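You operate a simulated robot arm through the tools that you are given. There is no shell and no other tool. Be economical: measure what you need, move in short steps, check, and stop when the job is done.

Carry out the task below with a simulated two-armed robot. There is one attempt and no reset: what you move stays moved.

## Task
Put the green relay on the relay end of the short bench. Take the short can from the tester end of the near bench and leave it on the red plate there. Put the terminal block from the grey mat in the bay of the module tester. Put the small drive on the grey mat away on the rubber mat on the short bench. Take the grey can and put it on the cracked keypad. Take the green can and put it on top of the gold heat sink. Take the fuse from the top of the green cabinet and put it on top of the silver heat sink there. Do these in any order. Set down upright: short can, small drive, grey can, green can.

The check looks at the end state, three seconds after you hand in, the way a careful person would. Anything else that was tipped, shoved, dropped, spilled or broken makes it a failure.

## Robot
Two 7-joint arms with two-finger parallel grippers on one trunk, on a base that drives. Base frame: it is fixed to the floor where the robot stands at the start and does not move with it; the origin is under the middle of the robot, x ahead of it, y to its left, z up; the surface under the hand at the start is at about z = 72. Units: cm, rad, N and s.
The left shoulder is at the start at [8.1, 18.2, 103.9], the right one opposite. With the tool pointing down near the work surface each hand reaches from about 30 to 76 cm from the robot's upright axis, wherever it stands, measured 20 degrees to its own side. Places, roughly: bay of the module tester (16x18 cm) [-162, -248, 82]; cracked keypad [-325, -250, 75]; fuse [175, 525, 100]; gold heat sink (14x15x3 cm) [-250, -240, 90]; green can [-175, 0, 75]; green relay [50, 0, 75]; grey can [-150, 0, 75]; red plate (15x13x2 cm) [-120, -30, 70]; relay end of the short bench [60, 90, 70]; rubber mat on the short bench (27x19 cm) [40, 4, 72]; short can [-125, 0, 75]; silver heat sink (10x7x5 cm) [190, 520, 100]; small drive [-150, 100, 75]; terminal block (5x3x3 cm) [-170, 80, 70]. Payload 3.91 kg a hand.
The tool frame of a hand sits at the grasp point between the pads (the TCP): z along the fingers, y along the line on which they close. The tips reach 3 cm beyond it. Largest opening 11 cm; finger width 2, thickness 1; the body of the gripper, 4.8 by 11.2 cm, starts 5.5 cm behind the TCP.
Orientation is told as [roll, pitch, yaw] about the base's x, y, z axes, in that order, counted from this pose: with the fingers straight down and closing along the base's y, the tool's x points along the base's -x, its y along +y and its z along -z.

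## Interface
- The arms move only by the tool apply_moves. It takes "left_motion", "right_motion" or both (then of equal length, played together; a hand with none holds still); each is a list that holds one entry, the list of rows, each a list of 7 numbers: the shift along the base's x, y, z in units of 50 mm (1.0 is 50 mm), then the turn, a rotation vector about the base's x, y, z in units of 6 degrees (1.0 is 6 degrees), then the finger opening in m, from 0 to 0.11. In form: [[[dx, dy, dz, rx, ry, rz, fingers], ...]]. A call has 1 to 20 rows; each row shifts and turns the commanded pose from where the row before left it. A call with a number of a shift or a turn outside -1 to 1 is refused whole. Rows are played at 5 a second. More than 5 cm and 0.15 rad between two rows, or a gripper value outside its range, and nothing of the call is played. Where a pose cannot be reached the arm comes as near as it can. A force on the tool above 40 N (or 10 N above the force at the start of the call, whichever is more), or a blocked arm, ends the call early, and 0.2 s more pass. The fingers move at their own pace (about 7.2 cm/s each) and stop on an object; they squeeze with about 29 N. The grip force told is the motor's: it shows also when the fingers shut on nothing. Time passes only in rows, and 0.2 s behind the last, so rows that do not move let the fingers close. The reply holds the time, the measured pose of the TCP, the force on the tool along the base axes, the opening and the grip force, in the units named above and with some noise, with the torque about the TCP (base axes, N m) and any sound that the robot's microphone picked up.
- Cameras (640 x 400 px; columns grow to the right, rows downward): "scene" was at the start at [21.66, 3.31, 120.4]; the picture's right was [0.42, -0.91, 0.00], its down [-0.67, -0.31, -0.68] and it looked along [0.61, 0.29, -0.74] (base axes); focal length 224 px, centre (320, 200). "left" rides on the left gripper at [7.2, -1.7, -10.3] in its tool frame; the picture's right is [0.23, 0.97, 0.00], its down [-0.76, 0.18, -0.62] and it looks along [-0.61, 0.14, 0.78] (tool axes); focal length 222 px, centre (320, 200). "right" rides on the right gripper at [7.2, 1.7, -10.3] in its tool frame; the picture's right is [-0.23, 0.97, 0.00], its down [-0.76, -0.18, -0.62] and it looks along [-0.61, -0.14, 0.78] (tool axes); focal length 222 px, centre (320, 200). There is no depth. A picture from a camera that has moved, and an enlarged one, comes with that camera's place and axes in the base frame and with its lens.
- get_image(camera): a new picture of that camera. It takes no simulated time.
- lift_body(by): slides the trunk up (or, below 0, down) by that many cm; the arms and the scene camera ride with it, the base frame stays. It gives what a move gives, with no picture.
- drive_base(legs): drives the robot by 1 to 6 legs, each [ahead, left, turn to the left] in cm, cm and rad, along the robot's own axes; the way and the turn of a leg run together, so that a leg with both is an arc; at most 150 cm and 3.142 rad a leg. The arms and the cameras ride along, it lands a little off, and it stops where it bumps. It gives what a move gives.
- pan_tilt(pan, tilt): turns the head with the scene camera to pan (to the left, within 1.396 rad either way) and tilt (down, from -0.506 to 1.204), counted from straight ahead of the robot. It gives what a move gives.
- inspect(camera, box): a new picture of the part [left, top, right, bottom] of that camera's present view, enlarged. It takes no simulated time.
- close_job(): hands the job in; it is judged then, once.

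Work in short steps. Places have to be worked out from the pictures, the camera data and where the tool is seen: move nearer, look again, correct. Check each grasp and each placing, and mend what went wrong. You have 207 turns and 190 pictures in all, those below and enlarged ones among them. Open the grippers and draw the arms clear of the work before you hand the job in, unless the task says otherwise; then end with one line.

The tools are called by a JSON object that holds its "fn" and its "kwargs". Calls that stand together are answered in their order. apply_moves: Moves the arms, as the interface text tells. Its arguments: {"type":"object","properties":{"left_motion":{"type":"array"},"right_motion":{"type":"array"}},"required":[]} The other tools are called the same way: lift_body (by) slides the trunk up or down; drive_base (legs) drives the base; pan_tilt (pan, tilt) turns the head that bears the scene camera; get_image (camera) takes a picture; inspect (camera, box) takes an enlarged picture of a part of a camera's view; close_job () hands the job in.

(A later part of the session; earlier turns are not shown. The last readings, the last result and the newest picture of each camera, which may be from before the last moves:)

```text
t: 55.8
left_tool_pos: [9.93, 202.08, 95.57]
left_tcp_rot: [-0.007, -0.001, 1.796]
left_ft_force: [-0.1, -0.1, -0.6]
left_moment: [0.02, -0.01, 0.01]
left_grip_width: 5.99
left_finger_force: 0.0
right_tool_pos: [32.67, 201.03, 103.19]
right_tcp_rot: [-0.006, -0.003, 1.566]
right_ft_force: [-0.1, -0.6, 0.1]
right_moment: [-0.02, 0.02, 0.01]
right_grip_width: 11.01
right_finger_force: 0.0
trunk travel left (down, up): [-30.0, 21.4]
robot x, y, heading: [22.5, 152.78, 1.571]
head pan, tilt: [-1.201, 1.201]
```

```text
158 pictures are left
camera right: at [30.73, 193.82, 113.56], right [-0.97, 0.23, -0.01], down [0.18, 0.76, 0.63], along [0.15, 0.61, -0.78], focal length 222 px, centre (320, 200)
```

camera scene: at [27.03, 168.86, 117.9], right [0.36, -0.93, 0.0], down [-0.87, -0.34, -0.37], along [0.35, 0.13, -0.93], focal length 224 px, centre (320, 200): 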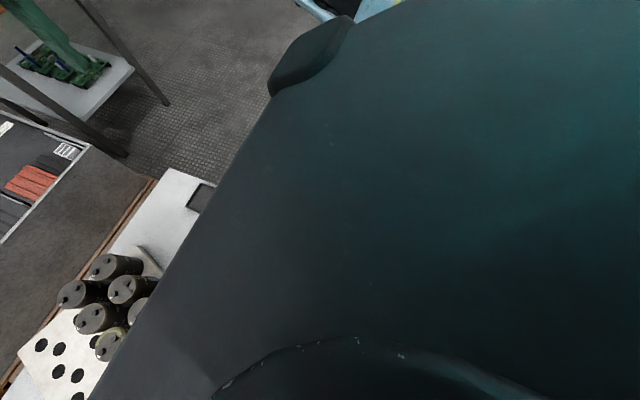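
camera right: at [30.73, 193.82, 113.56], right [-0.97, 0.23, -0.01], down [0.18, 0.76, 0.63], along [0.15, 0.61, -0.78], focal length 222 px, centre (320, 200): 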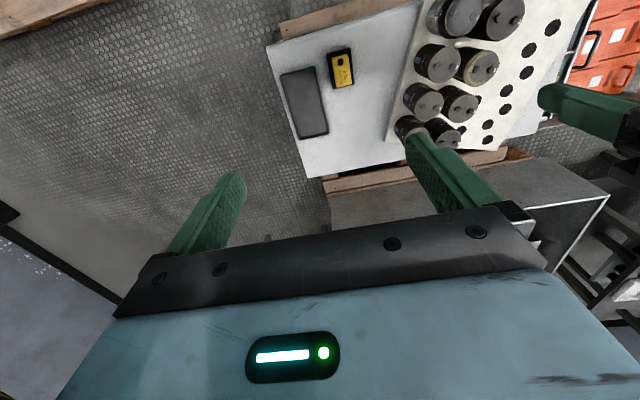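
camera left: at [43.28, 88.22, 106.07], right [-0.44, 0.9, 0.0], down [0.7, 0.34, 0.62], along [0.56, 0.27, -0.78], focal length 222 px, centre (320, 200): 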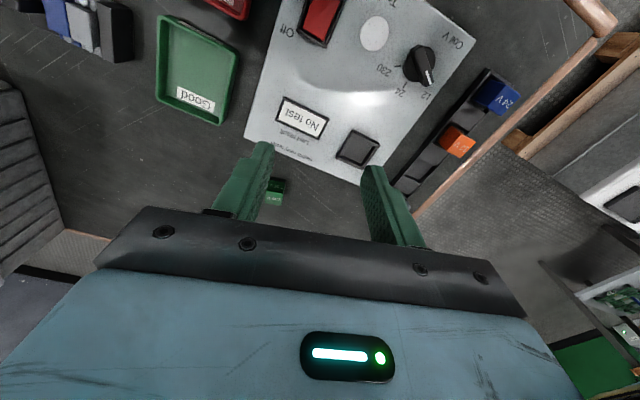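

The contact was at the rear, so my base behaves like a ~35 cm disc against the bench leg; the right gap (~53 cm) is too small. I'll back off to the left and survey the left route.

{"fn": "drive_base", "kwargs": {"legs": [[0, 40, 0]]}}

{"fn": "pan_tilt", "kwargs": {"pan": 0.75, "tilt": 0.5}}

{"fn": "get_image", "kwargs": {"camera": "scene"}}

{"fn": "get_image", "kwargs": {"camera": "left"}}

```text
t: 59.8
left_tool_pos: [-30.13, 202.05, 95.75]
left_tcp_rot: [-0.001, 0.0, 1.803]
left_ft_force: [-0.7, -0.7, 0.6]
left_moment: [0.0, 0.03, 0.0]
left_grip_width: 6.0
left_finger_force: 0.1
right_tool_pos: [-7.4, 201.11, 103.16]
right_tcp_rot: [-0.002, 0.0, 1.575]
right_ft_force: [-0.5, 0.8, 0.0]
right_moment: [-0.04, -0.01, 0.01]
right_grip_width: 10.98
right_finger_force: 0.0
trunk travel left (down, up): [-30.0, 21.4]
robot x, y, heading: [-17.78, 152.5, 1.575]
head pan, tilt: [-1.201, 1.201]
```

```text
t: 61.7
left_tool_pos: [-30.0, 202.13, 95.68]
left_tcp_rot: [0.0, -0.001, 1.803]
left_ft_force: [0.6, -0.4, 0.4]
left_moment: [-0.03, -0.04, -0.01]
left_grip_width: 5.99
left_finger_force: 0.1
right_tool_pos: [-7.2, 201.25, 103.13]
right_tcp_rot: [-0.003, 0.0, 1.574]
right_ft_force: [0.3, 0.5, 0.8]
right_moment: [0.01, -0.01, -0.01]
right_grip_width: 11.02
right_finger_force: 0.1
trunk travel left (down, up): [-30.0, 21.4]
robot x, y, heading: [-17.3, 152.53, 1.573]
head pan, tilt: [0.75, 0.499]
```

```text
157 pictures are left
camera scene: at [-24.0, 173.52, 123.21], right [0.73, 0.68, 0.0], down [0.33, -0.35, -0.88], along [-0.6, 0.64, -0.48], focal length 224 px, centre (320, 200)
```

scene: 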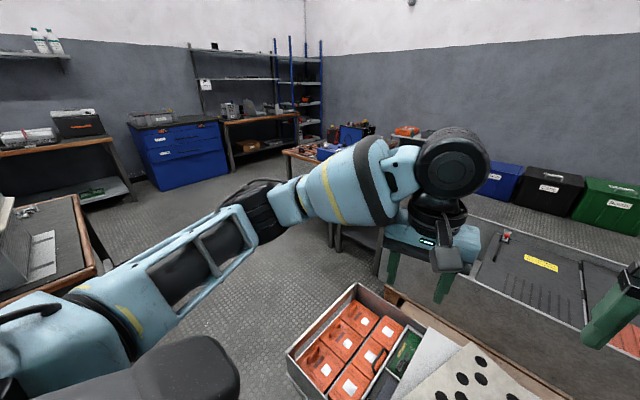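

```text
156 pictures are left
camera left: at [-26.71, 195.47, 106.07], right [-0.9, -0.45, 0.0], down [-0.35, 0.7, 0.62], along [-0.28, 0.56, -0.78], focal length 222 px, centre (320, 200)
```

left: 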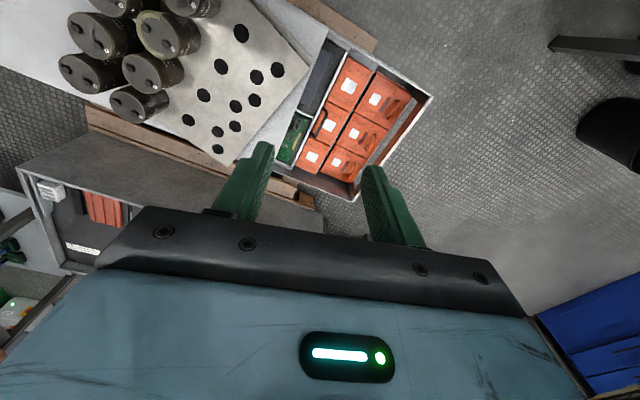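

Both gaps look near 58 cm, so I need to know my footprint. I'll yaw the right hand 120° so its camera looks back at my base.

{"fn": "apply_moves", "kwargs": {"right_motion": [[[0, 0, 0, 0, 0, -1, 0.11], [0, 0, 0, 0, 0, -1, 0.11], [0, 0, 0, 0, 0, -1, 0.11], [0, 0, 0, 0, 0, -1, 0.11], [0, 0, 0, 0, 0, -1, 0.11], [0, 0, 0, 0, 0, -1, 0.11], [0, 0, 0, 0, 0, -1, 0.11], [0, 0, 0, 0, 0, -1, 0.11], [0, 0, 0, 0, 0, -1, 0.11], [0, 0, 0, 0, 0, -1, 0.11], [0, 0, 0, 0, 0, -1, 0.11], [0, 0, 0, 0, 0, -1, 0.11], [0, 0, 0, 0, 0, -1, 0.11], [0, 0, 0, 0, 0, -1, 0.11], [0, 0, 0, 0, 0, -1, 0.11], [0, 0, 0, 0, 0, -1, 0.11], [0, 0, 0, 0, 0, -1, 0.11], [0, 0, 0, 0, 0, -1, 0.11], [0, 0, 0, 0, 0, -1, 0.11], [0, 0, 0, 0, 0, -1, 0.11]]]}}

{"fn": "get_image", "kwargs": {"camera": "right"}}

```text
t: 65.9
left_tool_pos: [-30.04, 201.99, 95.61]
left_tcp_rot: [0.0, 0.0, 1.803]
left_ft_force: [0.6, -0.2, -0.2]
left_moment: [0.01, 0.0, 0.02]
left_grip_width: 5.99
left_finger_force: 0.2
right_tool_pos: [-7.19, 201.19, 102.94]
right_tcp_rot: [-0.002, 0.0, -0.524]
right_ft_force: [-0.1, 0.6, 0.0]
right_moment: [0.0, 0.01, -0.04]
right_grip_width: 11.01
right_finger_force: 0.1
trunk travel left (down, up): [-30.0, 21.4]
robot x, y, heading: [-17.62, 152.44, 1.577]
head pan, tilt: [0.75, 0.499]
```

```text
155 pictures are left
camera right: at [-12.82, 206.27, 113.42], right [0.68, 0.73, 0.0], down [0.57, -0.53, 0.62], along [0.45, -0.43, -0.78], focal length 222 px, centre (320, 200)
```

right: 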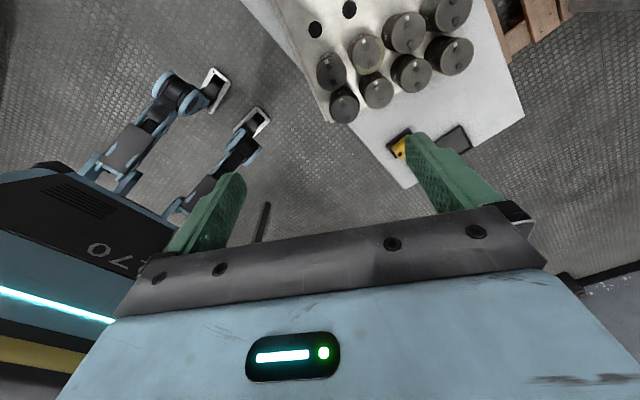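

I can see my base: two forward legs and a body behind. I'll enlarge that part to size it.

{"fn": "inspect", "kwargs": {"camera": "right", "box": [0, 50, 288, 250]}}

```text
2.00 times, centred on (144, 150) of right
camera zoom: at [-12.82, 206.27, 113.42], right [0.68, 0.73, 0.0], down [0.57, -0.53, 0.62], along [0.45, -0.43, -0.78], focal length 444 px, centre (672, 300)
```

zoom: 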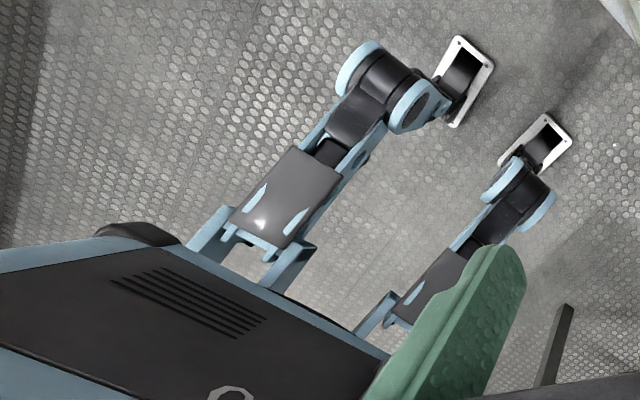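

The base is actually slim: two legs and feet only ±15 cm. The bump was likely my right elbow, folded back by the wrist turn, so I'll restore the hand and retry along y≈157.

{"fn": "apply_moves", "kwargs": {"right_motion": [[[0, 0, 0, 0, 0, 1, 0.11], [0, 0, 0, 0, 0, 1, 0.11], [0, 0, 0, 0, 0, 1, 0.11], [0, 0, 0, 0, 0, 1, 0.11], [0, 0, 0, 0, 0, 1, 0.11], [0, 0, 0, 0, 0, 1, 0.11], [0, 0, 0, 0, 0, 1, 0.11], [0, 0, 0, 0, 0, 1, 0.11], [0, 0, 0, 0, 0, 1, 0.11], [0, 0, 0, 0, 0, 1, 0.11], [0, 0, 0, 0, 0, 1, 0.11], [0, 0, 0, 0, 0, 1, 0.11], [0, 0, 0, 0, 0, 1, 0.11], [0, 0, 0, 0, 0, 1, 0.11], [0, 0, 0, 0, 0, 1, 0.11], [0, 0, 0, 0, 0, 1, 0.11], [0, 0, 0, 0, 0, 1, 0.11], [0, 0, 0, 0, 0, 1, 0.11], [0, 0, 0, 0, 0, 1, 0.11], [0, 0, 0, 0, 0, 1, 0.11]]]}}

{"fn": "drive_base", "kwargs": {"legs": [[5, 0, 0], [0, -60, 0]]}}

```text
t: 70.1
left_tool_pos: [-30.09, 202.07, 95.7]
left_tcp_rot: [0.001, 0.002, 1.804]
left_ft_force: [-0.4, 0.2, 0.0]
left_moment: [0.0, -0.01, 0.01]
left_grip_width: 5.98
left_finger_force: 0.2
right_tool_pos: [-7.29, 201.21, 103.13]
right_tcp_rot: [-0.002, 0.0, 1.574]
right_ft_force: [-0.3, -0.3, 0.1]
right_moment: [0.0, 0.01, 0.0]
right_grip_width: 10.98
right_finger_force: 0.1
trunk travel left (down, up): [-30.0, 21.4]
robot x, y, heading: [-17.69, 152.52, 1.577]
head pan, tilt: [0.75, 0.499]
```

```text
t: 76.5
left_tool_pos: [31.22, 207.3, 95.64]
left_tcp_rot: [-0.001, 0.001, 1.798]
left_ft_force: [-0.8, 0.2, -0.6]
left_moment: [-0.06, 0.0, -0.01]
left_grip_width: 5.98
left_finger_force: 0.0
right_tool_pos: [54.12, 206.29, 102.96]
right_tcp_rot: [0.001, -0.001, 1.567]
right_ft_force: [-0.2, 0.0, -1.0]
right_moment: [0.05, 0.01, -0.01]
right_grip_width: 11.0
right_finger_force: 0.1
trunk travel left (down, up): [-30.0, 21.4]
robot x, y, heading: [43.35, 157.89, 1.57]
head pan, tilt: [0.75, 0.499]
```

That got through to x=43. Continue to x≈74 and through the gap.

{"fn": "drive_base", "kwargs": {"legs": [[3, -31, 0], [85, 0, 0]]}}

{"fn": "pan_tilt", "kwargs": {"pan": -0.35, "tilt": 0.3}}

{"fn": "get_image", "kwargs": {"camera": "scene"}}

```text
t: 79.4
left_tool_pos: [59.2, 210.02, 95.75]
left_tcp_rot: [0.001, 0.0, 1.791]
left_ft_force: [-0.3, -0.1, 0.3]
left_moment: [0.02, -0.01, -0.02]
left_grip_width: 5.98
left_finger_force: 0.1
right_tool_pos: [82.12, 208.9, 103.21]
right_tcp_rot: [0.001, 0.0, 1.562]
right_ft_force: [-0.2, -0.2, 0.0]
right_moment: [0.0, -0.02, -0.01]
right_grip_width: 11.0
right_finger_force: 0.0
trunk travel left (down, up): [-30.0, 21.4]
robot x, y, heading: [70.82, 160.1, 1.563]
head pan, tilt: [0.75, 0.499]
stopped in leg 1: the robot was blocked; the commanded pose is now the measured one
```

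```text
t: 80.8
left_tool_pos: [59.25, 210.02, 95.67]
left_tcp_rot: [-0.001, 0.001, 1.791]
left_ft_force: [0.0, -0.1, 0.9]
left_moment: [0.01, 0.02, 0.01]
left_grip_width: 5.98
left_finger_force: 0.0
right_tool_pos: [82.22, 208.72, 103.07]
right_tcp_rot: [-0.001, -0.001, 1.561]
right_ft_force: [0.1, 0.3, 0.1]
right_moment: [0.0, -0.02, 0.01]
right_grip_width: 11.0
right_finger_force: 0.0
trunk travel left (down, up): [-30.0, 21.4]
robot x, y, heading: [71.35, 160.04, 1.566]
head pan, tilt: [-0.351, 0.3]
```

```text
153 pictures are left
camera scene: at [74.47, 183.45, 125.05], right [0.94, -0.35, 0.0], down [-0.1, -0.28, -0.96], along [0.33, 0.9, -0.3], focal length 224 px, centre (320, 200)
```

scene: 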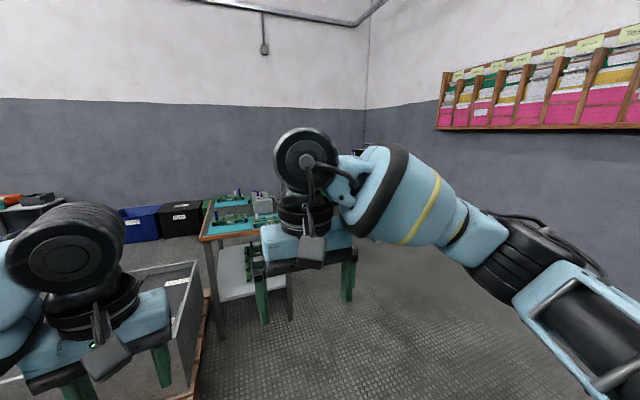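

Blocked again at x≈71 on the right-hand pallet. Let me measure the gap corners from here with both wrist cameras.

{"fn": "get_image", "kwargs": {"camera": "left"}}

{"fn": "pan_tilt", "kwargs": {"pan": -1.39, "tilt": 0.9}}

{"fn": "get_image", "kwargs": {"camera": "scene"}}

```text
152 pictures are left
camera left: at [62.58, 203.34, 106.06], right [-0.9, -0.44, 0.0], down [-0.34, 0.7, 0.62], along [-0.27, 0.56, -0.78], focal length 222 px, centre (320, 200)
```

left: 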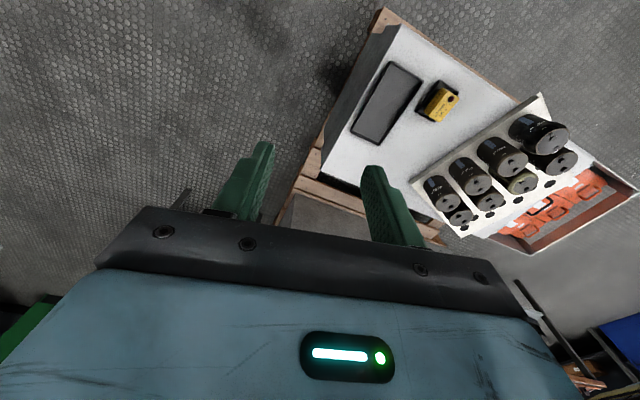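

```text
t: 82.1
left_tool_pos: [59.34, 209.99, 95.72]
left_tcp_rot: [0.001, 0.001, 1.792]
left_ft_force: [0.1, 0.4, -0.4]
left_moment: [-0.02, -0.04, -0.04]
left_grip_width: 6.01
left_finger_force: 0.1
right_tool_pos: [82.11, 208.89, 102.99]
right_tcp_rot: [0.002, 0.001, 1.562]
right_ft_force: [0.7, -0.5, 0.2]
right_moment: [-0.02, 0.0, 0.0]
right_grip_width: 11.0
right_finger_force: 0.1
trunk travel left (down, up): [-30.0, 21.4]
robot x, y, heading: [71.23, 160.42, 1.561]
head pan, tilt: [-1.389, 0.901]
```

```text
151 pictures are left
camera scene: at [78.65, 176.02, 119.83], right [0.18, -0.98, 0.0], down [-0.77, -0.14, -0.62], along [0.61, 0.11, -0.78], focal length 224 px, centre (320, 200)
```

scene: 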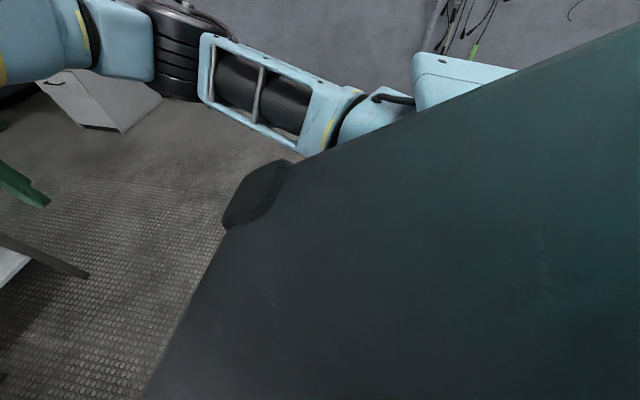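

The gap measures about 54 cm and my half width is about 25. I'll step left, turn to face squarely through it (heading ≈1.19), and check the pose.

{"fn": "drive_base", "kwargs": {"legs": [[-1, 8.5, 0], [0, 0, -0.37]]}}

```text
t: 84.6
left_tool_pos: [69.73, 210.01, 95.76]
left_tcp_rot: [0.0, 0.001, 1.424]
left_ft_force: [-0.2, 0.2, 0.1]
left_moment: [-0.02, 0.01, 0.05]
left_grip_width: 5.98
left_finger_force: 0.1
right_tool_pos: [90.65, 200.7, 103.07]
right_tcp_rot: [-0.001, 0.0, 1.193]
right_ft_force: [-0.2, -0.5, -0.8]
right_moment: [-0.02, 0.01, 0.04]
right_grip_width: 10.99
right_finger_force: 0.0
trunk travel left (down, up): [-30.0, 21.4]
robot x, y, heading: [63.08, 159.6, 1.194]
head pan, tilt: [-1.389, 0.901]
```

Right on the line through the gap's middle. I'll drive ahead.

{"fn": "drive_base", "kwargs": {"legs": [[70, 0, 0]]}}

```text
t: 88.4
left_tool_pos: [95.01, 274.31, 95.72]
left_tcp_rot: [0.001, 0.0, 1.426]
left_ft_force: [0.8, 0.0, 0.9]
left_moment: [0.0, 0.0, 0.0]
left_grip_width: 5.99
left_finger_force: 0.1
right_tool_pos: [115.82, 265.1, 103.05]
right_tcp_rot: [0.0, 0.0, 1.195]
right_ft_force: [-0.1, 0.2, 0.0]
right_moment: [0.01, 0.03, 0.02]
right_grip_width: 10.99
right_finger_force: 0.0
trunk travel left (down, up): [-30.0, 21.4]
robot x, y, heading: [88.2, 223.44, 1.198]
head pan, tilt: [-1.389, 0.901]
```

Through the gap. Next a diagonal to about (165, 300), turn to +y, and look.

{"fn": "drive_base", "kwargs": {"legs": [[95, -44, 0], [0, 0, 0.37]]}}

{"fn": "pan_tilt", "kwargs": {"pan": 0, "tilt": 0.35}}

{"fn": "get_image", "kwargs": {"camera": "scene"}}

```text
t: 94.9
left_tool_pos: [151.87, 345.1, 95.82]
left_tcp_rot: [0.001, 0.0, 1.795]
left_ft_force: [0.2, 0.1, 0.8]
left_moment: [-0.01, -0.01, 0.0]
left_grip_width: 6.0
left_finger_force: 0.1
right_tool_pos: [174.63, 344.21, 103.25]
right_tcp_rot: [0.0, -0.001, 1.566]
right_ft_force: [0.2, -0.3, -1.0]
right_moment: [0.03, -0.02, -0.02]
right_grip_width: 11.01
right_finger_force: 0.0
trunk travel left (down, up): [-30.0, 21.4]
robot x, y, heading: [163.75, 295.48, 1.57]
head pan, tilt: [-1.389, 0.901]
```

```text
t: 96.4
left_tool_pos: [151.8, 345.12, 95.71]
left_tcp_rot: [0.001, 0.0, 1.794]
left_ft_force: [-0.2, -0.1, -0.3]
left_moment: [0.02, 0.0, 0.02]
left_grip_width: 6.01
left_finger_force: 0.1
right_tool_pos: [174.57, 344.18, 103.19]
right_tcp_rot: [0.0, -0.001, 1.568]
right_ft_force: [0.6, -0.4, -0.4]
right_moment: [0.01, -0.02, -0.03]
right_grip_width: 11.0
right_finger_force: 0.1
trunk travel left (down, up): [-30.0, 21.4]
robot x, y, heading: [163.77, 295.22, 1.57]
head pan, tilt: [0.0, 0.351]
```

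```text
150 pictures are left
camera scene: at [163.88, 319.22, 124.58], right [1.0, 0.0, 0.0], down [0.0, -0.34, -0.94], along [0.0, 0.94, -0.34], focal length 224 px, centre (320, 200)
```

scene: 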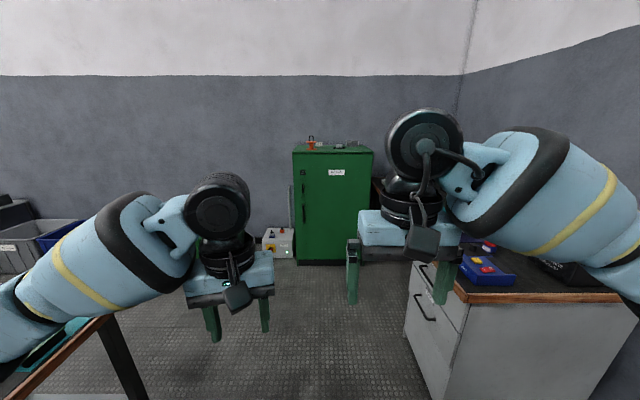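

The cabinet front is at y≈493, x≈143–210, top at z≈100. I'll zoom on its top, raise the trunk 20 cm and move closer.

{"fn": "inspect", "kwargs": {"camera": "scene", "box": [280, 120, 390, 190]}}

{"fn": "lift_body", "kwargs": {"by": 20}}

{"fn": "drive_base", "kwargs": {"legs": [[140, -4, 0]]}}

{"fn": "pan_tilt", "kwargs": {"pan": 0, "tilt": 0.7}}

{"fn": "get_image", "kwargs": {"camera": "scene"}}

```text
5.71 times, centred on (335, 155) of scene
camera zoom: at [163.88, 319.22, 124.58], right [1.0, 0.0, 0.0], down [0.0, -0.34, -0.94], along [0.0, 0.94, -0.34], focal length 1282 px, centre (234, 457)
```

zoom: 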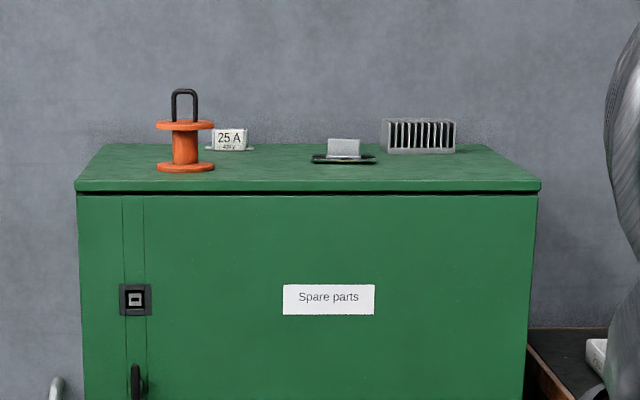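

```text
t: 98.6
left_tool_pos: [151.84, 345.18, 115.59]
left_tcp_rot: [0.003, 0.0, 1.795]
left_ft_force: [0.5, 0.1, -0.1]
left_moment: [-0.01, 0.02, -0.02]
left_grip_width: 6.02
left_finger_force: 0.1
right_tool_pos: [174.65, 344.18, 122.92]
right_tcp_rot: [-0.001, 0.001, 1.564]
right_ft_force: [1.0, -0.2, -0.9]
right_moment: [-0.01, 0.0, -0.01]
right_grip_width: 10.99
right_finger_force: 0.0
trunk travel left (down, up): [-50.0, 1.4]
robot x, y, heading: [164.04, 295.46, 1.568]
head pan, tilt: [0.0, 0.351]
```

```text
t: 105.7
left_tool_pos: [157.04, 487.18, 115.72]
left_tcp_rot: [-0.001, -0.001, 1.787]
left_ft_force: [-0.6, -0.5, 0.3]
left_moment: [-0.01, 0.03, 0.0]
left_grip_width: 6.0
left_finger_force: 0.1
right_tool_pos: [179.78, 485.9, 123.06]
right_tcp_rot: [0.001, 0.0, 1.557]
right_ft_force: [0.9, 1.2, -1.0]
right_moment: [-0.02, 0.0, 0.03]
right_grip_width: 11.01
right_finger_force: 0.1
trunk travel left (down, up): [-50.0, 1.4]
robot x, y, heading: [168.86, 437.12, 1.56]
head pan, tilt: [0.0, 0.351]
```

```text
t: 106.5
left_tool_pos: [157.01, 487.26, 115.68]
left_tcp_rot: [-0.001, -0.001, 1.787]
left_ft_force: [-0.1, 0.7, 0.1]
left_moment: [0.0, -0.03, -0.03]
left_grip_width: 6.02
left_finger_force: 0.1
right_tool_pos: [179.68, 485.91, 123.14]
right_tcp_rot: [0.001, -0.002, 1.557]
right_ft_force: [-0.2, 0.0, -0.4]
right_moment: [0.01, 0.04, 0.0]
right_grip_width: 11.01
right_finger_force: 0.1
trunk travel left (down, up): [-50.0, 1.4]
robot x, y, heading: [168.52, 437.27, 1.561]
head pan, tilt: [0.0, 0.7]
```

```text
148 pictures are left
camera scene: at [168.76, 448.84, 143.92], right [1.0, -0.01, 0.0], down [-0.01, -0.64, -0.77], along [0.01, 0.77, -0.64], focal length 224 px, centre (320, 200)
```

scene: 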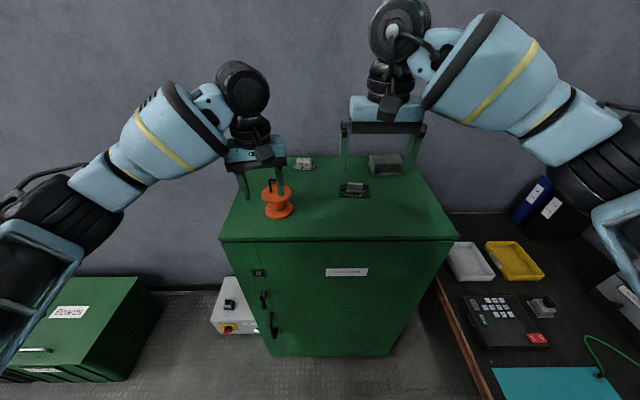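

Fuse is at about (163, 519) behind the orange spool, silver heat sink at about (194, 518). I'll raise the left hand well above the spool, drive 18 cm closer, and position above the fuse.

{"fn": "apply_moves", "kwargs": {"left_motion": [[[0, 0, 0.9, 0, 0, 0, 0.06], [0, 0, 0.9, 0, 0, -0.5, 0.06], [0.1, 0, 0.3, 0, 0, -0.8, 0.06], [0.4, 0, 0, 0, 0, -0.9, 0.06], [0.4, 0, 0, 0, 0, 0, 0.06]]]}}

{"fn": "drive_base", "kwargs": {"legs": [[18, 0, 0]]}}

{"fn": "get_image", "kwargs": {"camera": "left"}}

{"fn": "get_image", "kwargs": {"camera": "right"}}

```text
t: 107.7
left_tool_pos: [161.74, 487.4, 126.17]
left_tcp_rot: [0.001, 0.0, 1.557]
left_ft_force: [0.8, -0.5, 0.0]
left_moment: [0.02, 0.01, -0.03]
left_grip_width: 6.04
left_finger_force: 0.1
right_tool_pos: [179.78, 485.84, 123.21]
right_tcp_rot: [0.0, 0.0, 1.557]
right_ft_force: [-0.3, 0.5, 0.3]
right_moment: [0.01, 0.03, -0.01]
right_grip_width: 11.01
right_finger_force: 0.1
trunk travel left (down, up): [-50.0, 1.4]
robot x, y, heading: [168.76, 437.06, 1.563]
head pan, tilt: [0.0, 0.7]
```

```text
t: 109.2
left_tool_pos: [161.64, 504.66, 126.3]
left_tcp_rot: [-0.001, 0.0, 1.559]
left_ft_force: [-0.7, -0.1, 0.8]
left_moment: [0.0, 0.04, 0.01]
left_grip_width: 5.99
left_finger_force: 0.0
right_tool_pos: [179.86, 503.29, 123.23]
right_tcp_rot: [0.001, -0.002, 1.561]
right_ft_force: [-0.3, -0.6, 0.3]
right_moment: [0.01, -0.02, 0.03]
right_grip_width: 11.03
right_finger_force: 0.0
trunk travel left (down, up): [-50.0, 1.4]
robot x, y, heading: [168.88, 454.99, 1.564]
head pan, tilt: [0.0, 0.7]
```

```text
147 pictures are left
camera left: at [163.24, 497.44, 136.63], right [-0.98, -0.22, 0.0], down [-0.17, 0.76, 0.62], along [-0.14, 0.61, -0.78], focal length 222 px, centre (320, 200)
```

left: 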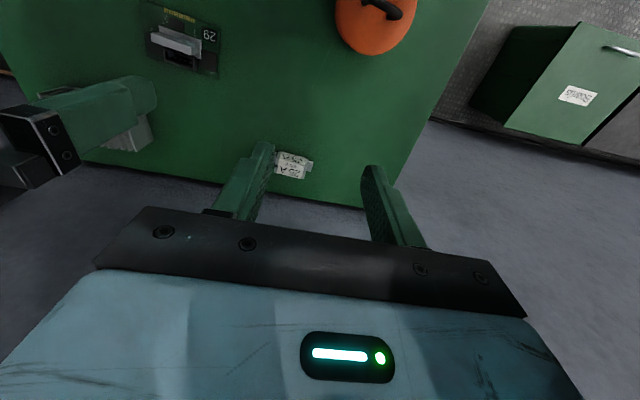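

```text
146 pictures are left
camera right: at [177.96, 496.15, 133.53], right [-0.97, 0.24, 0.0], down [0.19, 0.76, 0.62], along [0.15, 0.61, -0.78], focal length 222 px, centre (320, 200)
```

right: 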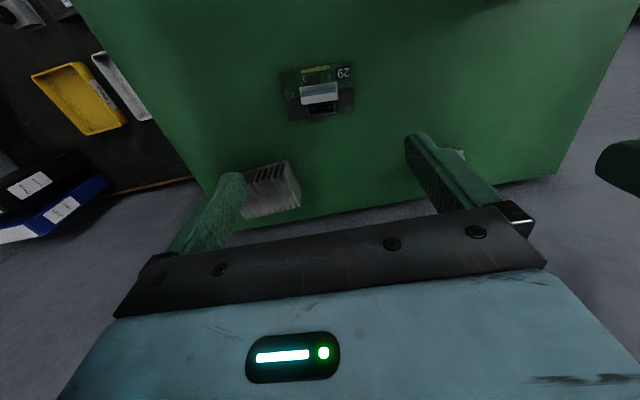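

Fuse ≈ (163.6, 518). I'll move over it at z≈112 and look closely.

{"fn": "apply_moves", "kwargs": {"left_motion": [[[0.1, 0.9, 0, 0, 0, 0, 0.06], [0.1, 0.9, 0, 0, 0, 0, 0.06], [0.1, 0.7, 0, 0, 0, 0, 0.06], [0, 0, -0.9, 0, 0, 0, 0.06], [0, 0, -0.9, 0, 0, 0, 0.06], [0, 0, -0.8, 0, 0, 0, 0.06], [0, 0, 0, 0, 0, 0, 0.06]]]}}

{"fn": "get_image", "kwargs": {"camera": "left"}}

{"fn": "inspect", "kwargs": {"camera": "scene", "box": [240, 100, 440, 225]}}

```text
t: 110.8
left_tool_pos: [162.86, 514.67, 112.79]
left_tcp_rot: [0.0, -0.002, 1.558]
left_ft_force: [0.5, -1.4, 0.4]
left_moment: [0.07, 0.03, 0.0]
left_grip_width: 5.99
left_finger_force: 0.1
left hand out of reach, approached as far as the arm can: row 3
right_tool_pos: [179.89, 503.41, 123.16]
right_tcp_rot: [0.0, -0.002, 1.561]
right_ft_force: [-0.2, 0.2, 0.1]
right_moment: [-0.01, 0.0, 0.0]
right_grip_width: 10.99
right_finger_force: 0.1
trunk travel left (down, up): [-50.0, 1.4]
robot x, y, heading: [168.92, 455.0, 1.561]
head pan, tilt: [0.0, 0.7]
```

```text
145 pictures are left
camera left: at [164.47, 507.46, 123.04], right [-0.98, -0.22, 0.0], down [-0.17, 0.76, 0.62], along [-0.14, 0.61, -0.78], focal length 222 px, centre (320, 200)
```

left: 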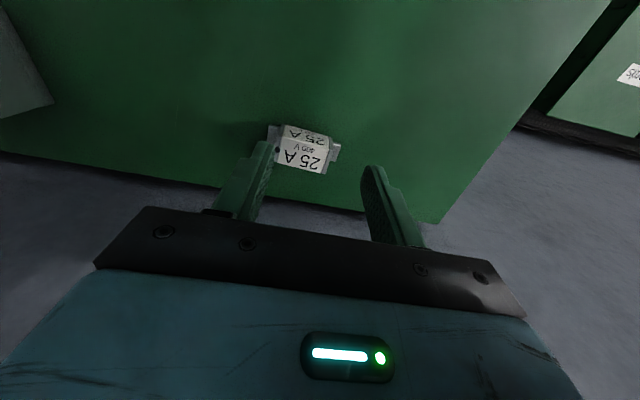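

```text
3.20 times, centred on (340, 162) of scene
camera zoom: at [168.94, 466.29, 143.92], right [1.0, -0.01, 0.0], down [-0.01, -0.64, -0.77], along [0.01, 0.77, -0.64], focal length 718 px, centre (256, 320)
```

zoom: 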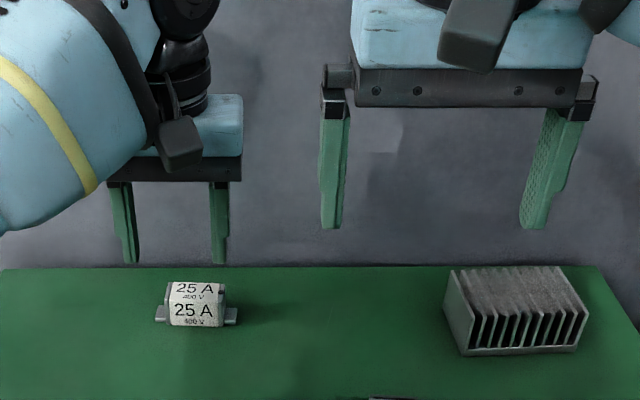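

The fuse body is ~5 cm wide along x with end tabs; I'd rather grip it front-to-back. I'll drive 6 cm closer and turn the left hand 90° above it.

{"fn": "drive_base", "kwargs": {"legs": [[6, 0, 0]]}}

{"fn": "apply_moves", "kwargs": {"left_motion": [[[0, 0, 0, 0, 0, 1, 0.07], [0, 0, 0, 0, 0, 1, 0.07], [0, 0, 0, 0, 0, 1, 0.07], [0, 0, 0, 0, 0, 1, 0.07], [0, 0, 0, 0, 0, 1, 0.07], [0, 0, 0, 0, 0, 1, 0.07], [0, 0, 0, 0, 0, 1, 0.07], [0, 0, 0, 0, 0, 1, 0.07], [0, 0, 0, 0, 0, 1, 0.07], [0, 0, 0, 0, 0, 1, 0.07], [0, 0, 0, 0, 0, 1, 0.07], [0, 0, 0, 0, 0, 1, 0.07], [0, 0, 0, 0, 0, 1, 0.07], [0, 0, 0, 0, 0, 1, 0.07], [0, 0, 0, 0, 0, 1, 0.07], [0, 0, 0, 0, 0, 0, 0.07]]]}}

{"fn": "get_image", "kwargs": {"camera": "left"}}

```text
t: 111.7
left_tool_pos: [162.85, 517.26, 112.4]
left_tcp_rot: [0.001, 0.004, 1.56]
left_ft_force: [0.4, 0.0, -0.2]
left_moment: [0.0, 0.02, 0.01]
left_grip_width: 6.01
left_finger_force: 0.0
right_tool_pos: [179.84, 506.26, 122.88]
right_tcp_rot: [0.0, 0.003, 1.56]
right_ft_force: [-1.4, 0.9, 0.1]
right_moment: [-0.05, 0.03, -0.01]
right_grip_width: 11.01
right_finger_force: 0.1
trunk travel left (down, up): [-50.0, 1.4]
robot x, y, heading: [168.39, 457.27, 1.56]
head pan, tilt: [0.0, 0.7]
stopped in leg 1: the robot was blocked; the commanded pose is now the measured one
```

```text
t: 115.1
left_tool_pos: [162.86, 517.06, 112.69]
left_tcp_rot: [0.0, -0.001, 3.132]
left_ft_force: [0.6, -0.1, -0.4]
left_moment: [0.01, -0.01, -0.01]
left_grip_width: 7.02
left_finger_force: 0.2
right_tool_pos: [179.85, 505.77, 123.14]
right_tcp_rot: [-0.001, -0.002, 1.561]
right_ft_force: [-0.1, 0.3, -0.2]
right_moment: [-0.01, 0.0, 0.02]
right_grip_width: 11.0
right_finger_force: 0.0
trunk travel left (down, up): [-50.0, 1.4]
robot x, y, heading: [168.52, 456.98, 1.561]
head pan, tilt: [0.0, 0.7]
```

```text
143 pictures are left
camera left: at [170.12, 518.68, 123.05], right [0.22, -0.98, 0.0], down [-0.76, -0.17, 0.62], along [-0.61, -0.14, -0.78], focal length 222 px, centre (320, 200)
```

left: 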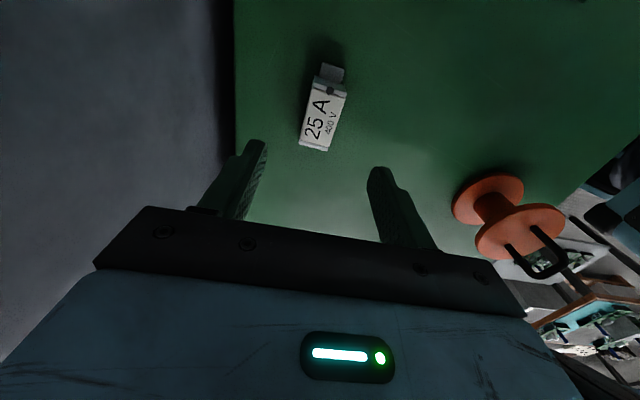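

The hand is now across the fuse (centre ≈ (163.7, 517)). I'll shift 0.8 cm, descend to TCP z≈104.3 and check.

{"fn": "apply_moves", "kwargs": {"left_motion": [[[0.17, 0, -0.5, 0, 0, 0, 0.07], [0, 0, -0.5, 0, 0, 0, 0.07], [0, 0, -0.4, 0, 0, 0, 0.07], [0, 0, -0.2, 0, 0, 0, 0.07], [0, 0, 0, 0, 0, 0, 0.07]]]}}

{"fn": "get_image", "kwargs": {"camera": "left"}}

{"fn": "inspect", "kwargs": {"camera": "scene", "box": [240, 120, 400, 220]}}

```text
t: 116.3
left_tool_pos: [163.66, 516.96, 104.64]
left_tcp_rot: [0.001, -0.002, 3.131]
left_ft_force: [1.0, 0.1, 0.2]
left_moment: [0.0, -0.01, -0.01]
left_grip_width: 6.99
left_finger_force: 0.0
right_tool_pos: [179.82, 505.68, 123.07]
right_tcp_rot: [0.0, -0.001, 1.559]
right_ft_force: [0.0, 0.2, -0.8]
right_moment: [-0.03, 0.03, 0.03]
right_grip_width: 11.0
right_finger_force: 0.0
trunk travel left (down, up): [-50.0, 1.4]
robot x, y, heading: [168.97, 457.29, 1.568]
head pan, tilt: [0.0, 0.7]
```

```text
142 pictures are left
camera left: at [170.96, 518.64, 115.05], right [0.22, -0.98, 0.0], down [-0.76, -0.17, 0.62], along [-0.61, -0.13, -0.78], focal length 222 px, centre (320, 200)
```

left: 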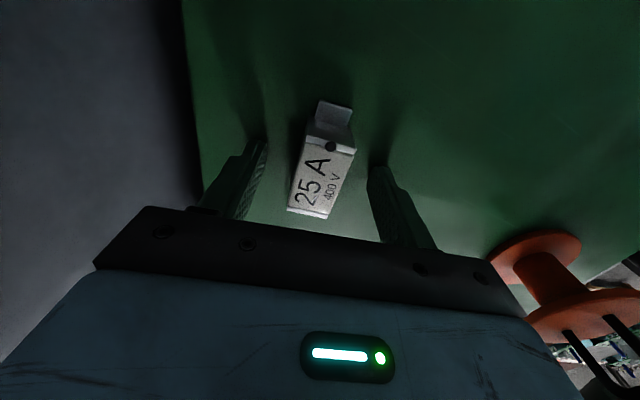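

```text
4.00 times, centred on (320, 170) of scene
camera zoom: at [168.91, 468.62, 143.91], right [1.0, -0.01, 0.0], down [-0.01, -0.64, -0.77], along [0.01, 0.76, -0.64], focal length 898 px, centre (320, 320)
```

zoom: 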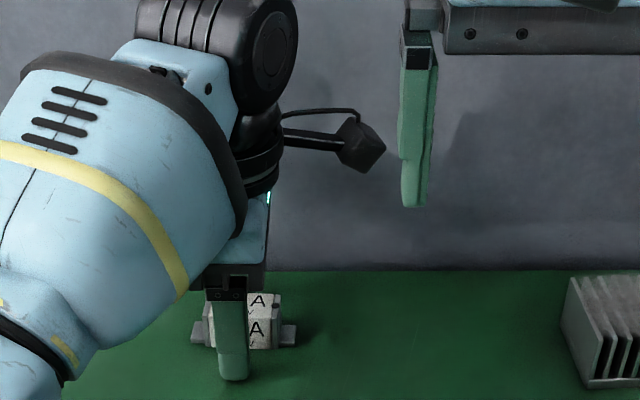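

Fingers straddle the fuse front-to-back. Lower 3 mm more, close and check.

{"fn": "apply_moves", "kwargs": {"left_motion": [[[0, 0, -0.06, 0, 0, 0, 0.07], [0, 0, 0, 0, 0, 0, 0.02], [0, 0, 0, 0, 0, 0, 0.0], [0, 0, 0, 0, 0, 0, 0.0], [0, 0, 0, 0, 0, 0, 0.0]]]}}

```text
t: 117.5
left_tool_pos: [163.7, 516.85, 104.63]
left_tcp_rot: [-0.003, 0.0, 3.129]
left_ft_force: [1.2, -3.9, 15.8]
left_moment: [-0.41, -0.07, -0.08]
left_grip_width: 2.75
left_finger_force: 29.0
right_tool_pos: [179.92, 505.59, 123.23]
right_tcp_rot: [0.001, -0.004, 1.56]
right_ft_force: [-0.3, 0.7, -0.4]
right_moment: [0.02, -0.05, 0.0]
right_grip_width: 10.97
right_finger_force: 0.0
trunk travel left (down, up): [-50.0, 1.4]
robot x, y, heading: [168.95, 457.11, 1.566]
head pan, tilt: [0.0, 0.7]
```

Fuse is held (2.75 cm), tips just touching the top. I'll lift, and move the right hand back out of the way.

{"fn": "apply_moves", "kwargs": {"left_motion": [[[0, 0, 0.3, 0, 0, 0, 0], [0, 0, 0.6, 0, 0, 0, 0], [0, 0, 0.9, 0, 0, 0, 0], [0, 0, 0.9, 0, 0, 0, 0], [0, 0, 0, 0, 0, 0, 0], [0, 0, 0, 0, 0, 0, 0]]], "right_motion": [[[0, -0.9, 0, 0, 0, 0, 0.11], [0.3, -0.9, 0, 0, 0, 0, 0.11], [0.5, -0.8, 0, 0, 0, 0, 0.11], [0.7, -0.6, 0, 0, 0, 0, 0.11], [0.8, 0, 0.3, 0, 0, 0, 0.11], [0.8, 0, 0.3, 0, 0, 0, 0.11]]]}}

{"fn": "get_image", "kwargs": {"camera": "scene"}}

{"fn": "get_image", "kwargs": {"camera": "left"}}

```text
t: 118.9
left_tool_pos: [163.78, 516.99, 117.91]
left_tcp_rot: [0.001, -0.002, 3.131]
left_ft_force: [0.0, -0.1, -0.9]
left_moment: [0.03, 0.03, 0.02]
left_grip_width: 2.75
left_finger_force: 29.4
right_tool_pos: [195.42, 489.58, 126.3]
right_tcp_rot: [-0.001, 0.001, 1.562]
right_ft_force: [-1.2, 0.1, 0.5]
right_moment: [0.01, 0.03, -0.02]
right_grip_width: 10.99
right_finger_force: 0.0
trunk travel left (down, up): [-50.0, 1.4]
robot x, y, heading: [168.49, 456.68, 1.564]
head pan, tilt: [0.0, 0.7]
```

```text
140 pictures are left
camera scene: at [169.02, 468.51, 143.92], right [1.0, -0.01, 0.0], down [-0.01, -0.64, -0.77], along [0.01, 0.77, -0.64], focal length 224 px, centre (320, 200)
```

scene: 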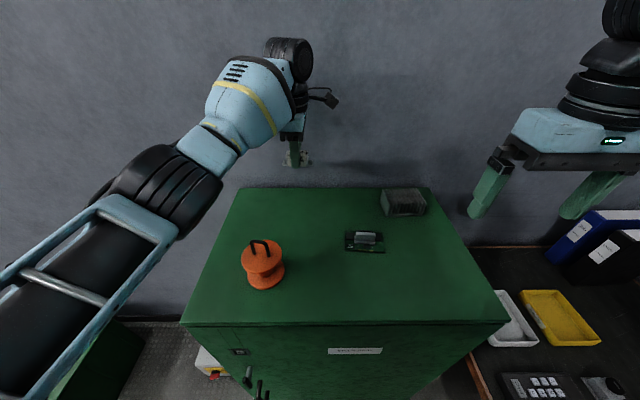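

```text
139 pictures are left
camera left: at [171.01, 518.64, 128.36], right [0.22, -0.98, 0.0], down [-0.76, -0.17, 0.62], along [-0.61, -0.13, -0.78], focal length 222 px, centre (320, 200)
```

left: 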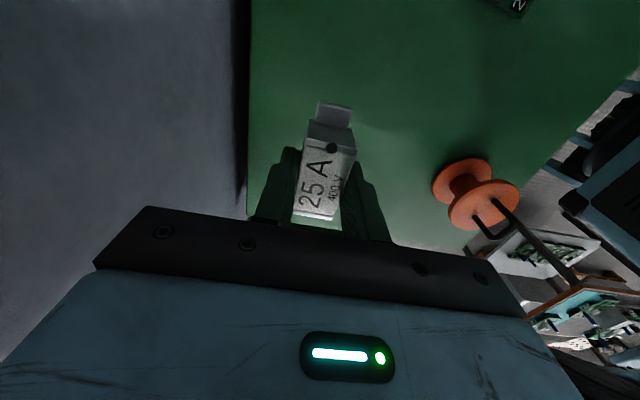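

Fuse held. Let me zoom on the heat sink to locate its top precisely.

{"fn": "inspect", "kwargs": {"camera": "scene", "box": [350, 170, 446, 230]}}

```text
6.67 times, centred on (398, 200) of scene
camera zoom: at [169.02, 468.51, 143.92], right [1.0, -0.01, 0.0], down [-0.01, -0.64, -0.77], along [0.01, 0.77, -0.64], focal length 1496 px, centre (-200, 200)
```

zoom: 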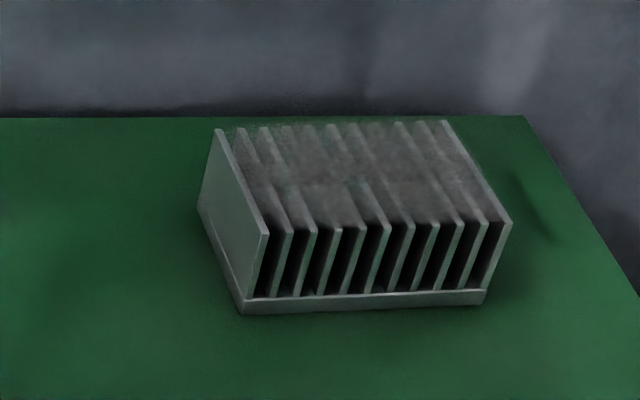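

Sink top spans x≈187–197, y≈511–518, centre (191.8, 514.5). I'll carry the fuse over it, slightly higher, and check reach.

{"fn": "apply_moves", "kwargs": {"left_motion": [[[0.2, 0, 0.8, 0, 0, 0, 0], [0.9, -0.05, 0.2, 0, 0, 0, 0], [0.9, -0.1, 0, 0, 0, 0, 0], [0.9, -0.1, 0, 0, 0, 0, 0], [0.9, -0.1, 0, 0, 0, 0, 0], [0.9, -0.1, 0, 0, 0, 0, 0], [0.9, -0.05, 0, 0, 0, 0, 0], [0, 0, -0.8, 0, 0, 0, 0], [0, 0, 0, 0, 0, 0, 0]]]}}

{"fn": "get_image", "kwargs": {"camera": "scene"}}

{"fn": "get_image", "kwargs": {"camera": "left"}}

```text
t: 120.9
left_tool_pos: [176.6, 510.94, 117.28]
left_tcp_rot: [-0.001, -0.006, 3.136]
left_ft_force: [-0.4, 0.3, -0.5]
left_moment: [-0.01, 0.04, -0.02]
left_grip_width: 2.75
left_finger_force: 29.1
left hand out of reach, approached as far as the arm can: row 2, 3, 4, 5, 6, 7
right_tool_pos: [195.35, 489.57, 126.19]
right_tcp_rot: [0.001, -0.001, 1.56]
right_ft_force: [0.1, 0.3, -0.4]
right_moment: [0.01, -0.02, 0.0]
right_grip_width: 11.0
right_finger_force: 0.1
trunk travel left (down, up): [-50.0, 1.4]
robot x, y, heading: [169.07, 456.76, 1.563]
head pan, tilt: [0.0, 0.7]
```

```text
137 pictures are left
camera scene: at [168.86, 468.57, 143.92], right [1.0, -0.01, 0.0], down [0.0, -0.64, -0.77], along [0.01, 0.77, -0.64], focal length 224 px, centre (320, 200)
```

scene: 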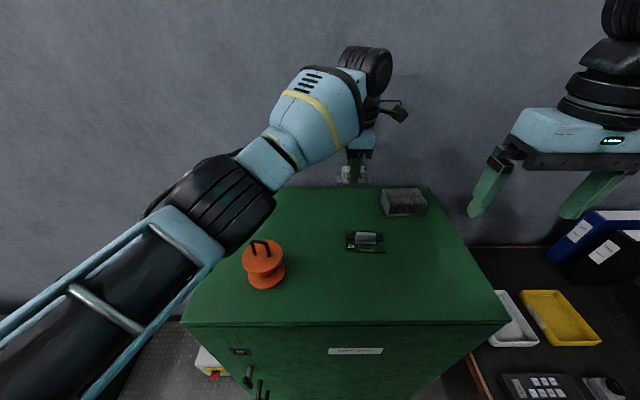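

```text
136 pictures are left
camera left: at [183.91, 512.7, 127.6], right [0.22, -0.97, 0.0], down [-0.76, -0.17, 0.63], along [-0.61, -0.14, -0.78], focal length 222 px, centre (320, 200)
```

left: 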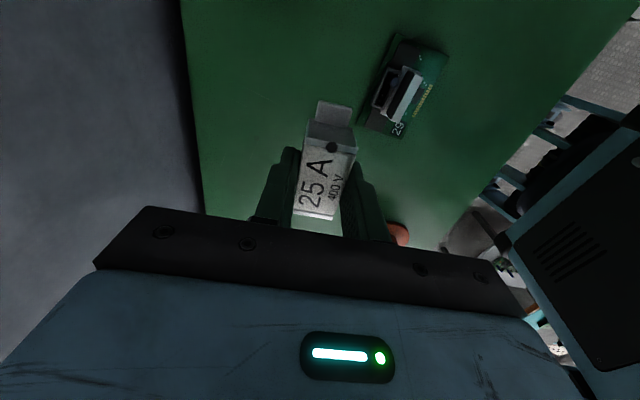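

The left hand is short by about 15 cm. I'll drive 15 cm right, then unwind the wrist 36° (fuse angle doesn't matter) and reach over the sink.

{"fn": "drive_base", "kwargs": {"legs": [[-0.5, -15, 0]]}}

{"fn": "apply_moves", "kwargs": {"left_motion": [[[0, 0, 0, 0, 0, -1, 0], [0, 0, 0, 0, 0, -1, 0], [0, 0, 0, 0, 0, -1, 0], [0, 0, 0, 0, 0, -1, 0], [0, 0, 0, 0, 0, -1, 0], [0, 0, 0, 0, 0, -1, 0], [0, 0, 0, 0, 0, 0, 0]]]}}

{"fn": "get_image", "kwargs": {"camera": "left"}}

```text
t: 122.9
left_tool_pos: [191.77, 510.45, 117.37]
left_tcp_rot: [0.0, -0.001, 3.135]
left_ft_force: [-0.6, 0.0, -0.8]
left_moment: [0.01, -0.02, 0.01]
left_grip_width: 2.76
left_finger_force: 29.7
right_tool_pos: [210.53, 489.11, 126.22]
right_tcp_rot: [0.001, 0.0, 1.56]
right_ft_force: [-0.3, 0.4, -0.3]
right_moment: [0.0, -0.01, 0.03]
right_grip_width: 10.99
right_finger_force: 0.1
trunk travel left (down, up): [-50.0, 1.4]
robot x, y, heading: [183.92, 456.31, 1.562]
head pan, tilt: [0.0, 0.7]
```

```text
t: 124.5
left_tool_pos: [190.82, 511.12, 117.17]
left_tcp_rot: [0.006, 0.001, 2.526]
left_ft_force: [0.4, 0.0, -0.5]
left_moment: [0.01, -0.01, -0.01]
left_grip_width: 2.76
left_finger_force: 29.1
right_tool_pos: [210.45, 489.14, 126.24]
right_tcp_rot: [-0.001, -0.001, 1.56]
right_ft_force: [-0.2, 0.3, -0.8]
right_moment: [0.04, 0.0, 0.0]
right_grip_width: 11.01
right_finger_force: 0.1
trunk travel left (down, up): [-50.0, 1.4]
robot x, y, heading: [184.31, 456.34, 1.559]
head pan, tilt: [0.0, 0.7]
```

```text
135 pictures are left
camera left: at [197.72, 508.4, 127.42], right [-0.38, -0.93, 0.0], down [-0.72, 0.3, 0.62], along [-0.58, 0.23, -0.78], focal length 222 px, centre (320, 200)
```

left: 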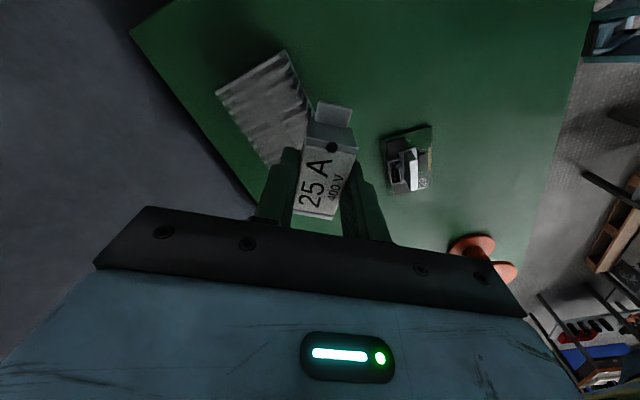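

Sink top centre refined to about (192.5, 514.7). Move the remaining ~4 cm while lowering to z≈111.5.

{"fn": "apply_moves", "kwargs": {"left_motion": [[[0.17, 0.35, -0.4, 0, 0, 0, 0], [0.17, 0.37, -0.4, 0, 0, 0, 0], [0, 0, -0.3, 0, 0, 0, 0], [0, 0, 0, 0, 0, 0, 0]]]}}

{"fn": "get_image", "kwargs": {"camera": "left"}}

{"fn": "inspect", "kwargs": {"camera": "scene", "box": [280, 140, 440, 240]}}

```text
t: 125.5
left_tool_pos: [190.49, 513.53, 112.59]
left_tcp_rot: [-0.004, -0.001, 2.536]
left_ft_force: [0.3, 0.4, -1.4]
left_moment: [0.01, 0.01, -0.01]
left_grip_width: 2.76
left_finger_force: 28.9
left hand out of reach, approached as far as the arm can: row 1, 2
right_tool_pos: [210.48, 489.08, 126.29]
right_tcp_rot: [0.001, 0.0, 1.559]
right_ft_force: [-0.1, 0.4, 0.3]
right_moment: [-0.04, -0.02, 0.0]
right_grip_width: 11.01
right_finger_force: 0.1
trunk travel left (down, up): [-50.0, 1.4]
robot x, y, heading: [183.86, 456.54, 1.566]
head pan, tilt: [0.0, 0.7]
```

```text
134 pictures are left
camera left: at [197.37, 510.78, 122.91], right [-0.37, -0.93, 0.0], down [-0.73, 0.29, 0.62], along [-0.58, 0.23, -0.78], focal length 222 px, centre (320, 200)
```

left: 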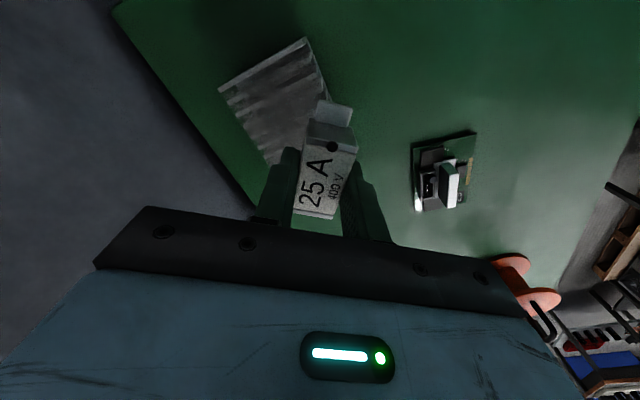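

```text
4.00 times, centred on (360, 190) of scene
camera zoom: at [184.06, 467.98, 143.92], right [1.0, -0.01, 0.0], down [0.0, -0.64, -0.77], along [0.01, 0.77, -0.64], focal length 898 px, centre (160, 240)
```

zoom: 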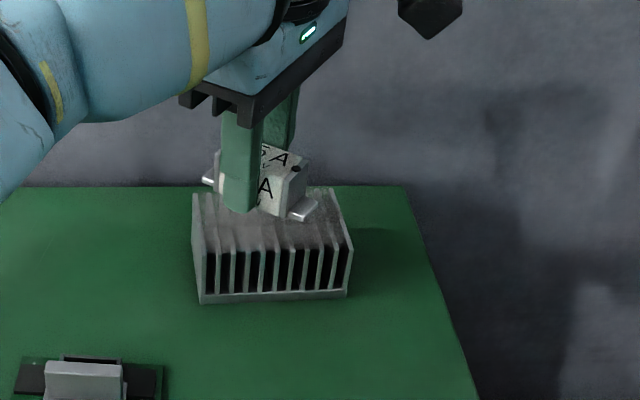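

The fuse is just left of the sink's middle. I'll drive 2 cm right to centre it.

{"fn": "drive_base", "kwargs": {"legs": [[0.4, -2.2, 0]]}}

{"fn": "inspect", "kwargs": {"camera": "scene", "box": [280, 140, 440, 240]}}

```text
t: 126.4
left_tool_pos: [192.48, 513.84, 112.29]
left_tcp_rot: [0.002, -0.002, 2.536]
left_ft_force: [-0.6, -0.2, -1.2]
left_moment: [-0.02, -0.03, 0.01]
left_grip_width: 2.77
left_finger_force: 28.5
right_tool_pos: [212.54, 489.33, 126.27]
right_tcp_rot: [-0.002, 0.0, 1.561]
right_ft_force: [0.1, -0.9, -0.2]
right_moment: [0.02, 0.01, -0.02]
right_grip_width: 11.0
right_finger_force: 0.0
trunk travel left (down, up): [-50.0, 1.4]
robot x, y, heading: [186.26, 457.33, 1.565]
head pan, tilt: [0.0, 0.7]
```

```text
4.00 times, centred on (360, 190) of scene
camera zoom: at [186.13, 468.37, 143.91], right [1.0, -0.01, 0.0], down [0.0, -0.64, -0.77], along [0.01, 0.77, -0.64], focal length 898 px, centre (160, 240)
```

zoom: 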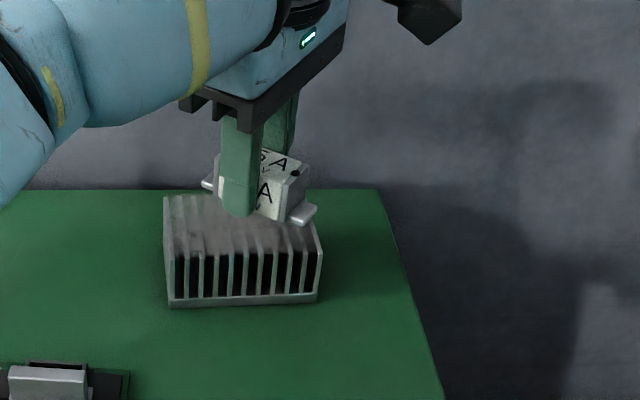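

Centred now. Lower in small steps until contact.

{"fn": "apply_moves", "kwargs": {"left_motion": [[[0, 0, -0.2, 0, 0, 0, 0], [0, 0, -0.15, 0, 0, 0, 0], [0, 0, -0.1, 0, 0, 0, 0], [0, 0, -0.05, 0, 0, 0, 0], [0, 0, 0, 0, 0, 0, 0]]]}}

{"fn": "inspect", "kwargs": {"camera": "scene", "box": [280, 140, 440, 240]}}

```text
t: 127.6
left_tool_pos: [192.55, 513.91, 109.69]
left_tcp_rot: [0.003, 0.002, 2.538]
left_ft_force: [-0.3, 0.4, -1.5]
left_moment: [-0.06, -0.01, -0.02]
left_grip_width: 2.77
left_finger_force: 28.5
right_tool_pos: [212.62, 489.53, 126.18]
right_tcp_rot: [0.001, -0.002, 1.559]
right_ft_force: [0.3, 0.2, 0.3]
right_moment: [0.02, -0.02, 0.01]
right_grip_width: 11.02
right_finger_force: 0.0
trunk travel left (down, up): [-50.0, 1.4]
robot x, y, heading: [185.91, 457.3, 1.565]
head pan, tilt: [0.0, 0.7]
```

```text
4.00 times, centred on (360, 190) of scene
camera zoom: at [186.23, 468.4, 143.91], right [1.0, -0.01, 0.0], down [-0.01, -0.64, -0.76], along [0.01, 0.76, -0.64], focal length 898 px, centre (160, 240)
```

zoom: 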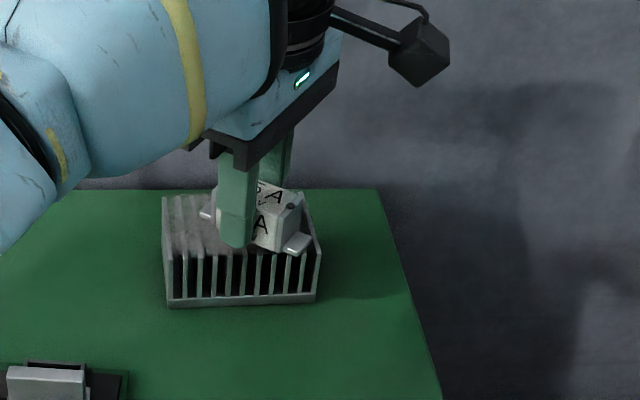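

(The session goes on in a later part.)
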